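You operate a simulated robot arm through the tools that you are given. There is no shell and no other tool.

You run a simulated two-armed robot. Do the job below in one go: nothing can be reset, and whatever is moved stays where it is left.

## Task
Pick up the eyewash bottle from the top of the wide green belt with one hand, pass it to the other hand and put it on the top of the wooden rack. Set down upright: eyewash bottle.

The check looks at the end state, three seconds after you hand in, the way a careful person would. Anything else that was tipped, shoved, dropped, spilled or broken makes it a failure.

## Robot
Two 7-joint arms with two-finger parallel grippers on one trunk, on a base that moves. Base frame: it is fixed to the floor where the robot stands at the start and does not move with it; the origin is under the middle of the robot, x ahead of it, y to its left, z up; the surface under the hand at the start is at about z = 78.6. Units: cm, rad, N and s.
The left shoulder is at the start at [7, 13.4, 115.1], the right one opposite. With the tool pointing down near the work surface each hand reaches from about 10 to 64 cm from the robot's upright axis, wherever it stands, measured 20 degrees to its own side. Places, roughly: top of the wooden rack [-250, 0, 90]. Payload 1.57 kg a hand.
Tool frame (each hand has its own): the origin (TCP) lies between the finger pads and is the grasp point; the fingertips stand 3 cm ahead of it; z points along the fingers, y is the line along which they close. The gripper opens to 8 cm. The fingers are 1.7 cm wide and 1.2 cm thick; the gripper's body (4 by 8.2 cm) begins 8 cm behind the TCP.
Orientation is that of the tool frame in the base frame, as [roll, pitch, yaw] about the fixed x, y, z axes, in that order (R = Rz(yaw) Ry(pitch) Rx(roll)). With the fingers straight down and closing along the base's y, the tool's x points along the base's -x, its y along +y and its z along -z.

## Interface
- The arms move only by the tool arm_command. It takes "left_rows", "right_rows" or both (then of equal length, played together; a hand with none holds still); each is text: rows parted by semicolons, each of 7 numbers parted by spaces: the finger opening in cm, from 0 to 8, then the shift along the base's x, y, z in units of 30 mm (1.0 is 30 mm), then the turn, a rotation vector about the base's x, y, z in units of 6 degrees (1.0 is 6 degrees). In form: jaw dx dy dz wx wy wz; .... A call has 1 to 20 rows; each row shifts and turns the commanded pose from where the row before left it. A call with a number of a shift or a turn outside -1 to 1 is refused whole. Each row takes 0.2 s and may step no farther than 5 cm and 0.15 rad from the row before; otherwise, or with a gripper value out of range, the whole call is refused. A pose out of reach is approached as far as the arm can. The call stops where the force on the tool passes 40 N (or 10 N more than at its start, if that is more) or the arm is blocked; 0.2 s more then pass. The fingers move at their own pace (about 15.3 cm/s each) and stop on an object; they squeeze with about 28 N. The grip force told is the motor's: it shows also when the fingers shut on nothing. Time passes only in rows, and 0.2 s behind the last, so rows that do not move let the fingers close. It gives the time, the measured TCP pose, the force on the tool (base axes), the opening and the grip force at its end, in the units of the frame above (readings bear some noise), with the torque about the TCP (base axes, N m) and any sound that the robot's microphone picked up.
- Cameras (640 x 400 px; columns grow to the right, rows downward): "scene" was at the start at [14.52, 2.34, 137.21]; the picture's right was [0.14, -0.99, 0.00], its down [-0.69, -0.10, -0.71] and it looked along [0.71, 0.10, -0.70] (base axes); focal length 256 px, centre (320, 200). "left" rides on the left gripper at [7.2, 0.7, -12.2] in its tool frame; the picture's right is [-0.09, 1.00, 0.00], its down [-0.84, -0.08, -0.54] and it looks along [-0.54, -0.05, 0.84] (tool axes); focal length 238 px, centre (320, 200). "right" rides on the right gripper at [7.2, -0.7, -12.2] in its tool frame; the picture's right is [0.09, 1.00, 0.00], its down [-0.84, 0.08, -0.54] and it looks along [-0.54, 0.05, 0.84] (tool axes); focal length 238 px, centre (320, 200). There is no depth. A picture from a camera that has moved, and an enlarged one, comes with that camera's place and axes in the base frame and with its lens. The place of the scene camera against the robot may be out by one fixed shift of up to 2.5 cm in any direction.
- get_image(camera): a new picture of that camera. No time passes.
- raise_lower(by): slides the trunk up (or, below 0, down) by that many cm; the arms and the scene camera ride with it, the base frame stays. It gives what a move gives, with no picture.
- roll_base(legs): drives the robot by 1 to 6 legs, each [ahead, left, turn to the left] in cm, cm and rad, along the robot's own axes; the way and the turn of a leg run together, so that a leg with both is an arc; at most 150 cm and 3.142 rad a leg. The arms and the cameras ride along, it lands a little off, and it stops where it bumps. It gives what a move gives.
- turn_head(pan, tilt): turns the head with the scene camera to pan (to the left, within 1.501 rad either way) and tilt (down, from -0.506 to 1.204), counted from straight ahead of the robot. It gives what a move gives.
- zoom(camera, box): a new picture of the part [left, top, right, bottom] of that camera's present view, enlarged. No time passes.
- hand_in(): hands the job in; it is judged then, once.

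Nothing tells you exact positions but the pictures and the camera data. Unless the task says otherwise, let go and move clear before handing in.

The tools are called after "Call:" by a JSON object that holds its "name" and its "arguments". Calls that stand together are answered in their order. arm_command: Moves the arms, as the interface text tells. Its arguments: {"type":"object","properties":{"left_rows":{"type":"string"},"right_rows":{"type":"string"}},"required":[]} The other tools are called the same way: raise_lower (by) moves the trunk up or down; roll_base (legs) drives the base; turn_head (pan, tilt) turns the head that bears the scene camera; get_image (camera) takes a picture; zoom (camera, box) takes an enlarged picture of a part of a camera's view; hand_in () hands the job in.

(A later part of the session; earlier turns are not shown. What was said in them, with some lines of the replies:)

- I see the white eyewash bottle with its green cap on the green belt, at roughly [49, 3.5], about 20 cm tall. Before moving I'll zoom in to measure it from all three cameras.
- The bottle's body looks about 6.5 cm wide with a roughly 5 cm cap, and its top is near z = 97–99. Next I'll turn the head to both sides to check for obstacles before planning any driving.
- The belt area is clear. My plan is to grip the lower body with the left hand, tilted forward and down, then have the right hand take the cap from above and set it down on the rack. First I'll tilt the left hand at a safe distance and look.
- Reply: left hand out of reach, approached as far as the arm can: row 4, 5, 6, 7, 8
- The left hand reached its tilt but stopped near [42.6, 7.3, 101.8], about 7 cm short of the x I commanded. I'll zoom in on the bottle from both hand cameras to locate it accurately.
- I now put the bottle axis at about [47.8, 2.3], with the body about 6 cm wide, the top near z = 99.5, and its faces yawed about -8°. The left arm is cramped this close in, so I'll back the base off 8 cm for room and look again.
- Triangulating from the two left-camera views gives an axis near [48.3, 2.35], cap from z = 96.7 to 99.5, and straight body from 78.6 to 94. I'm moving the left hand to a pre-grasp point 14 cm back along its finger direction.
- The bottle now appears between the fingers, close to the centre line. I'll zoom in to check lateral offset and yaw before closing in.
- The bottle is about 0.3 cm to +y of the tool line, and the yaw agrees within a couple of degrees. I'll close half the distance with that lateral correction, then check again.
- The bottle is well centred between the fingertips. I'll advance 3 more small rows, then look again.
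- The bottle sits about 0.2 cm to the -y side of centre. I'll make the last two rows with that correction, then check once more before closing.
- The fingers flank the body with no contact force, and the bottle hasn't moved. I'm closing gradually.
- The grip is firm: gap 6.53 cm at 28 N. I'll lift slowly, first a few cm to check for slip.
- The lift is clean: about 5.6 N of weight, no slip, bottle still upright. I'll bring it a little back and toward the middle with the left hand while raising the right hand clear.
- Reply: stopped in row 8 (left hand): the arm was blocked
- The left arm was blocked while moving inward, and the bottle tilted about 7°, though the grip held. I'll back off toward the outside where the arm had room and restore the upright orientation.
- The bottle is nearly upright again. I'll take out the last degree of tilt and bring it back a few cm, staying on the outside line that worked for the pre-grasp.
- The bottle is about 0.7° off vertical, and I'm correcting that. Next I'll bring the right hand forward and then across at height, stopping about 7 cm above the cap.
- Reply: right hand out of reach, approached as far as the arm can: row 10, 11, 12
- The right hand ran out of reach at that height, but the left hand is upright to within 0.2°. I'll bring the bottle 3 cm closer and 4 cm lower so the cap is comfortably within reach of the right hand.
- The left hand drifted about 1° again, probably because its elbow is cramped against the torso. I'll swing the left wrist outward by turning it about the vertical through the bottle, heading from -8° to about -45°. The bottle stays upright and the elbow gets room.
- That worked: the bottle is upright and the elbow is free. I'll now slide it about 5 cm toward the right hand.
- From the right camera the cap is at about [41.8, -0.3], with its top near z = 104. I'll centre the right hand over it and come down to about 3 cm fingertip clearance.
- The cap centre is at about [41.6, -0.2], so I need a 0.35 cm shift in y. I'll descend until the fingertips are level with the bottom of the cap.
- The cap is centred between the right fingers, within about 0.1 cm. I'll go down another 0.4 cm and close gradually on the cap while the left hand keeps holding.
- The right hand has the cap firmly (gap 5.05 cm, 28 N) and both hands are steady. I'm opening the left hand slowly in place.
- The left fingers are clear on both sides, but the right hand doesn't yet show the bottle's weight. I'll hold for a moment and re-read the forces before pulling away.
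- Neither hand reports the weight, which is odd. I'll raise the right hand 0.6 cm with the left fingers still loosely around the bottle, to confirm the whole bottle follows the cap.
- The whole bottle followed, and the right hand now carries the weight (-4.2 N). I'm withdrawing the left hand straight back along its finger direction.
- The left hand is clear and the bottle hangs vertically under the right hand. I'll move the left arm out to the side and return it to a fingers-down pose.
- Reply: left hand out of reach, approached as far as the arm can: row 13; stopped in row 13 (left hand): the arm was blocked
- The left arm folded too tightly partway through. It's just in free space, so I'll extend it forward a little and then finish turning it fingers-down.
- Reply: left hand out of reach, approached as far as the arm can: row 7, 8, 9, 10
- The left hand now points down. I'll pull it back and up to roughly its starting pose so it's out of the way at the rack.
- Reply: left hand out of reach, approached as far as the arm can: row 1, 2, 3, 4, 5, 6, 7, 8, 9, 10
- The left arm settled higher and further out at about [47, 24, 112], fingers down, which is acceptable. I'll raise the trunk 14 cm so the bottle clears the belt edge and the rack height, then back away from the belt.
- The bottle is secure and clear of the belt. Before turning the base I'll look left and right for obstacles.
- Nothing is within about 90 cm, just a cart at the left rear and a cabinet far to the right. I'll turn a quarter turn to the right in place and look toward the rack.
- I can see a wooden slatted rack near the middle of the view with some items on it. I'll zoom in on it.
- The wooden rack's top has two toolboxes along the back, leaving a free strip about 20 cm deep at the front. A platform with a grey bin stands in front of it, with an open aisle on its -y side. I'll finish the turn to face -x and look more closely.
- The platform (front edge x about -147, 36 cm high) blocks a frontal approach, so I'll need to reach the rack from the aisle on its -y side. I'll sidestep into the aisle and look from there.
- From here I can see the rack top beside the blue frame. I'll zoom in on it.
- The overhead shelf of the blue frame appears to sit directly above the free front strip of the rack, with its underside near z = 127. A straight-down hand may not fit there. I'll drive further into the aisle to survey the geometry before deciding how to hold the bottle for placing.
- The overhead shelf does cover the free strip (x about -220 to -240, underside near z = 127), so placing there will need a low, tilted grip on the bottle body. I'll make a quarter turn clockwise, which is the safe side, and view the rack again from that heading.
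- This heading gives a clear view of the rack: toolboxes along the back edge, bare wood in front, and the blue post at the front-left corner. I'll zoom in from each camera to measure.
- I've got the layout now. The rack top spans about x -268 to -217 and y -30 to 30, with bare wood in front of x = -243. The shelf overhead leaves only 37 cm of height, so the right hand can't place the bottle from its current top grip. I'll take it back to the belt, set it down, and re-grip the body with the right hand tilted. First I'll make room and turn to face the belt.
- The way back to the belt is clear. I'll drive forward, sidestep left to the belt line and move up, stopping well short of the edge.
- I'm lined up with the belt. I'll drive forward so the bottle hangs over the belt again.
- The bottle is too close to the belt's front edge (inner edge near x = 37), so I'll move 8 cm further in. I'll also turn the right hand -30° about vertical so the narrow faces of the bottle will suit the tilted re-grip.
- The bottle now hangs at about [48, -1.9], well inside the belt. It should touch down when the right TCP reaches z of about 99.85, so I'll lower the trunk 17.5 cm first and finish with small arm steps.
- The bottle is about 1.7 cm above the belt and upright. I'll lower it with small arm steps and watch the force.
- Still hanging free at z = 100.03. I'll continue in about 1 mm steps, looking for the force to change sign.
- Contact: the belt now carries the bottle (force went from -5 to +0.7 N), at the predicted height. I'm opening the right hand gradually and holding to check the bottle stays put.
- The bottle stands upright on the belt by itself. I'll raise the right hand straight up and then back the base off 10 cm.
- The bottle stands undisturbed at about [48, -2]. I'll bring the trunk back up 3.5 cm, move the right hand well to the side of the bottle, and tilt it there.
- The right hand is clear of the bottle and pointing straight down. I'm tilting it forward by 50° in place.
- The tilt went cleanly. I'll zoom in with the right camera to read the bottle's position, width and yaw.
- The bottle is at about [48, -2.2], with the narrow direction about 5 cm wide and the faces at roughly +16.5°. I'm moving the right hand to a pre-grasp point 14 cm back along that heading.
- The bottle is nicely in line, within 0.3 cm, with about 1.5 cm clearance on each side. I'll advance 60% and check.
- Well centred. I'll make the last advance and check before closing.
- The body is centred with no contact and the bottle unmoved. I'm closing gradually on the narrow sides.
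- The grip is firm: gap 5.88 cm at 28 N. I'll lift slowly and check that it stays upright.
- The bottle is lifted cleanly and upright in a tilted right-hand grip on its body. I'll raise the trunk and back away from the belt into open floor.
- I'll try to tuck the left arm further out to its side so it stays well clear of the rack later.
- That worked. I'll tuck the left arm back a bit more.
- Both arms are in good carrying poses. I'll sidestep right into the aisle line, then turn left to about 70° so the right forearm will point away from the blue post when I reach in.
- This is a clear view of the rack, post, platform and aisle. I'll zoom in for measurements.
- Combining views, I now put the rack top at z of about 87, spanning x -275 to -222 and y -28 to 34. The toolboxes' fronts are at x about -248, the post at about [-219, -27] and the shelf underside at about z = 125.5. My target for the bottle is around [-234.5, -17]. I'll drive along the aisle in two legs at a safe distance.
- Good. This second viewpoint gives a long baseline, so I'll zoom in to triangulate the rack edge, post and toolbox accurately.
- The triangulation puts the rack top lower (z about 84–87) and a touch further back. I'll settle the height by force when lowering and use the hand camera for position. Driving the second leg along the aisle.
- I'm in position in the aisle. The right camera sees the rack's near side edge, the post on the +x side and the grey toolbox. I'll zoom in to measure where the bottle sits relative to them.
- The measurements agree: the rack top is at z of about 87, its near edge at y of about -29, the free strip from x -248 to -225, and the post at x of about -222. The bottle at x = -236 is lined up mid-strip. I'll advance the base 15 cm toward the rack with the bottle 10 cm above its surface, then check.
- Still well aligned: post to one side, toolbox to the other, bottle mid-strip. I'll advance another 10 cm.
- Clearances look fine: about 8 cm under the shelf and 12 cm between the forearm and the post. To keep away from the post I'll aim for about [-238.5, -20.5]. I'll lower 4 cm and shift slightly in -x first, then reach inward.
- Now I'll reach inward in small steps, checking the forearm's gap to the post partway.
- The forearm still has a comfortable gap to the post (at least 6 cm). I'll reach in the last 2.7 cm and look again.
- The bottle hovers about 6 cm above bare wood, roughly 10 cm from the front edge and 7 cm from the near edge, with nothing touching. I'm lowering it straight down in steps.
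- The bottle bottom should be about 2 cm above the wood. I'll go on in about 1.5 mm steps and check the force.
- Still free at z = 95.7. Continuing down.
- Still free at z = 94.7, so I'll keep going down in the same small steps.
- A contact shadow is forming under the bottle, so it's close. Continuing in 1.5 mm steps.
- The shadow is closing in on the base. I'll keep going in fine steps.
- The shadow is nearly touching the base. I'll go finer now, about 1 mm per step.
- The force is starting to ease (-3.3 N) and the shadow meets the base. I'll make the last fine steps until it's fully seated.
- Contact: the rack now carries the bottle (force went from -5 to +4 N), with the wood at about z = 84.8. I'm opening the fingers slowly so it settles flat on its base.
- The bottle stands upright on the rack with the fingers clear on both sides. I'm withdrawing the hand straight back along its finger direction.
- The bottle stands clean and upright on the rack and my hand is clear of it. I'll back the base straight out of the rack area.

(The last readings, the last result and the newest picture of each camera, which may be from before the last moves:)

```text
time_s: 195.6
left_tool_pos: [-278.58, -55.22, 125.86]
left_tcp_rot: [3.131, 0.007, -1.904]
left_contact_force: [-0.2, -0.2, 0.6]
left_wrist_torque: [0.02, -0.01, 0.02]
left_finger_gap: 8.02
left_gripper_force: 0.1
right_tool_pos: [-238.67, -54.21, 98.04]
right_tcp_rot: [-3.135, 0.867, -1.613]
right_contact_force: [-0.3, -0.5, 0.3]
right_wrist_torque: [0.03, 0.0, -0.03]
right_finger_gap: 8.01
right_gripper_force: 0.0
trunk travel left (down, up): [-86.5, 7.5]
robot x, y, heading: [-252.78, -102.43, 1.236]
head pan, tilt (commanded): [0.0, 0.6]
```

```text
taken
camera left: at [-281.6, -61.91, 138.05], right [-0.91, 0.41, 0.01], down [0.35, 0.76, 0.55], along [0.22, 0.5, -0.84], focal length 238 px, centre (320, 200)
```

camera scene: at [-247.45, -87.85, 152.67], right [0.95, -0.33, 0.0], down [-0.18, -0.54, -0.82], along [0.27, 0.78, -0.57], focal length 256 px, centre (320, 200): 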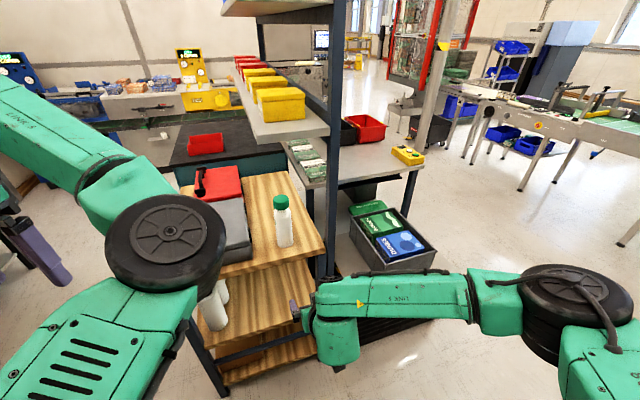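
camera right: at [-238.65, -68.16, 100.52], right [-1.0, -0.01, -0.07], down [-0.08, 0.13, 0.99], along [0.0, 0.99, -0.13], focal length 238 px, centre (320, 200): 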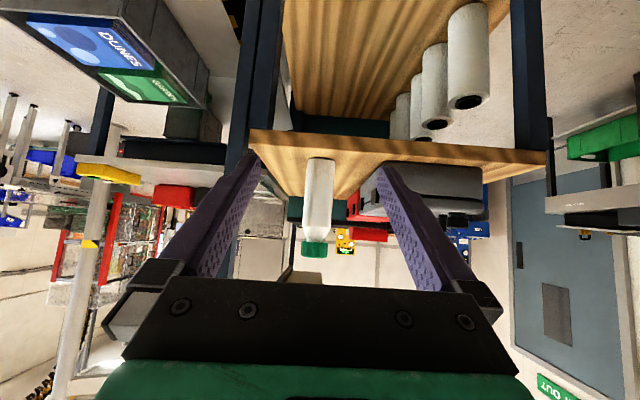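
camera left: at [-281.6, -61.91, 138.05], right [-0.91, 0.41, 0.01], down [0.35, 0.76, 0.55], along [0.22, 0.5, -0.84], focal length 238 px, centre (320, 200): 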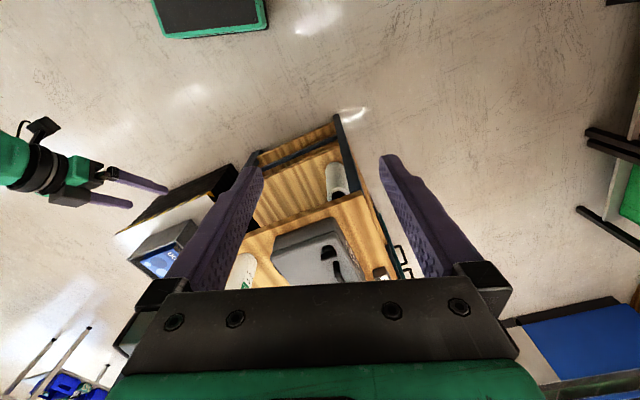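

Call:
{"name": "zoom", "arguments": {"camera": "scene", "box": [190, 140, 360, 300]}}

Call:
{"name": "zoom", "arguments": {"camera": "right", "box": [240, 110, 420, 270]}}

```text
2.50 times, centred on (275, 220) of scene
camera zoom: at [-247.45, -87.85, 152.67], right [0.95, -0.33, 0.0], down [-0.18, -0.54, -0.82], along [0.27, 0.78, -0.57], focal length 639 px, centre (432, 150)
```

zoom: 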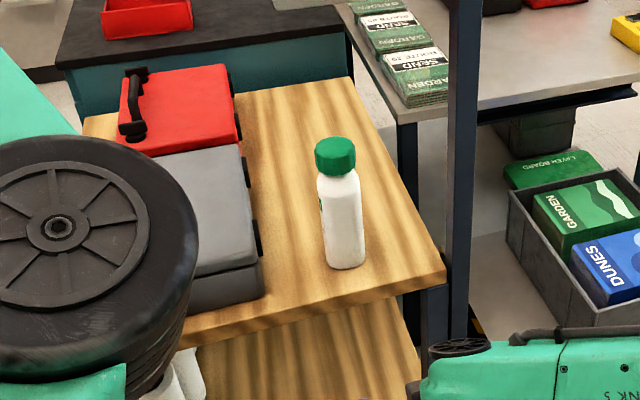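

```text
2.50 times, centred on (330, 190) of right
camera zoom: at [-238.65, -68.16, 100.52], right [-1.0, -0.01, -0.07], down [-0.08, 0.13, 0.99], along [0.0, 0.99, -0.13], focal length 596 px, centre (295, 225)
```

zoom: 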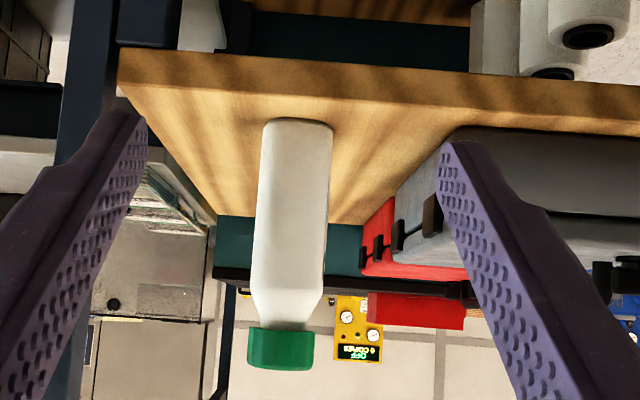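

The eyewash bottle is standing upright on bare wood on top of the wooden rack. Its slant in the camera view matches a true vertical. Both hands are clear, and the toolboxes, bins, frame and platform look undisturbed, so I'm handing in.

Call:
{"name": "hand_in", "arguments": {}}

```text
The job is handed in.
```

The eyewash bottle is standing upright on top of the wooden rack, on bare wood in front of the two toolboxes. Both hands are clear of it. In the last pictures the toolboxes, bins, shelf frame and platform all look undisturbed. The job is handed in, but I have not been told the result of the check.

**How it was done:** The left hand picked the bottle up from the belt and passed it to the right hand in the air. The right hand put it on the rack.

**Extra set-down:** After the pass, the right hand held the bottle by its cap from above. A shelf sits low over the free part of the rack top, so the hand could not fit there that way. I took the bottle back to the belt, set it down upright and re-gripped it by the body with the right hand. Then I reached in from the side of the rack.

**Left-arm snag:** While I was getting ready for the pass, the left arm jammed briefly and the bottle tilted about 7°. The grip held, and I straightened it before passing it over.
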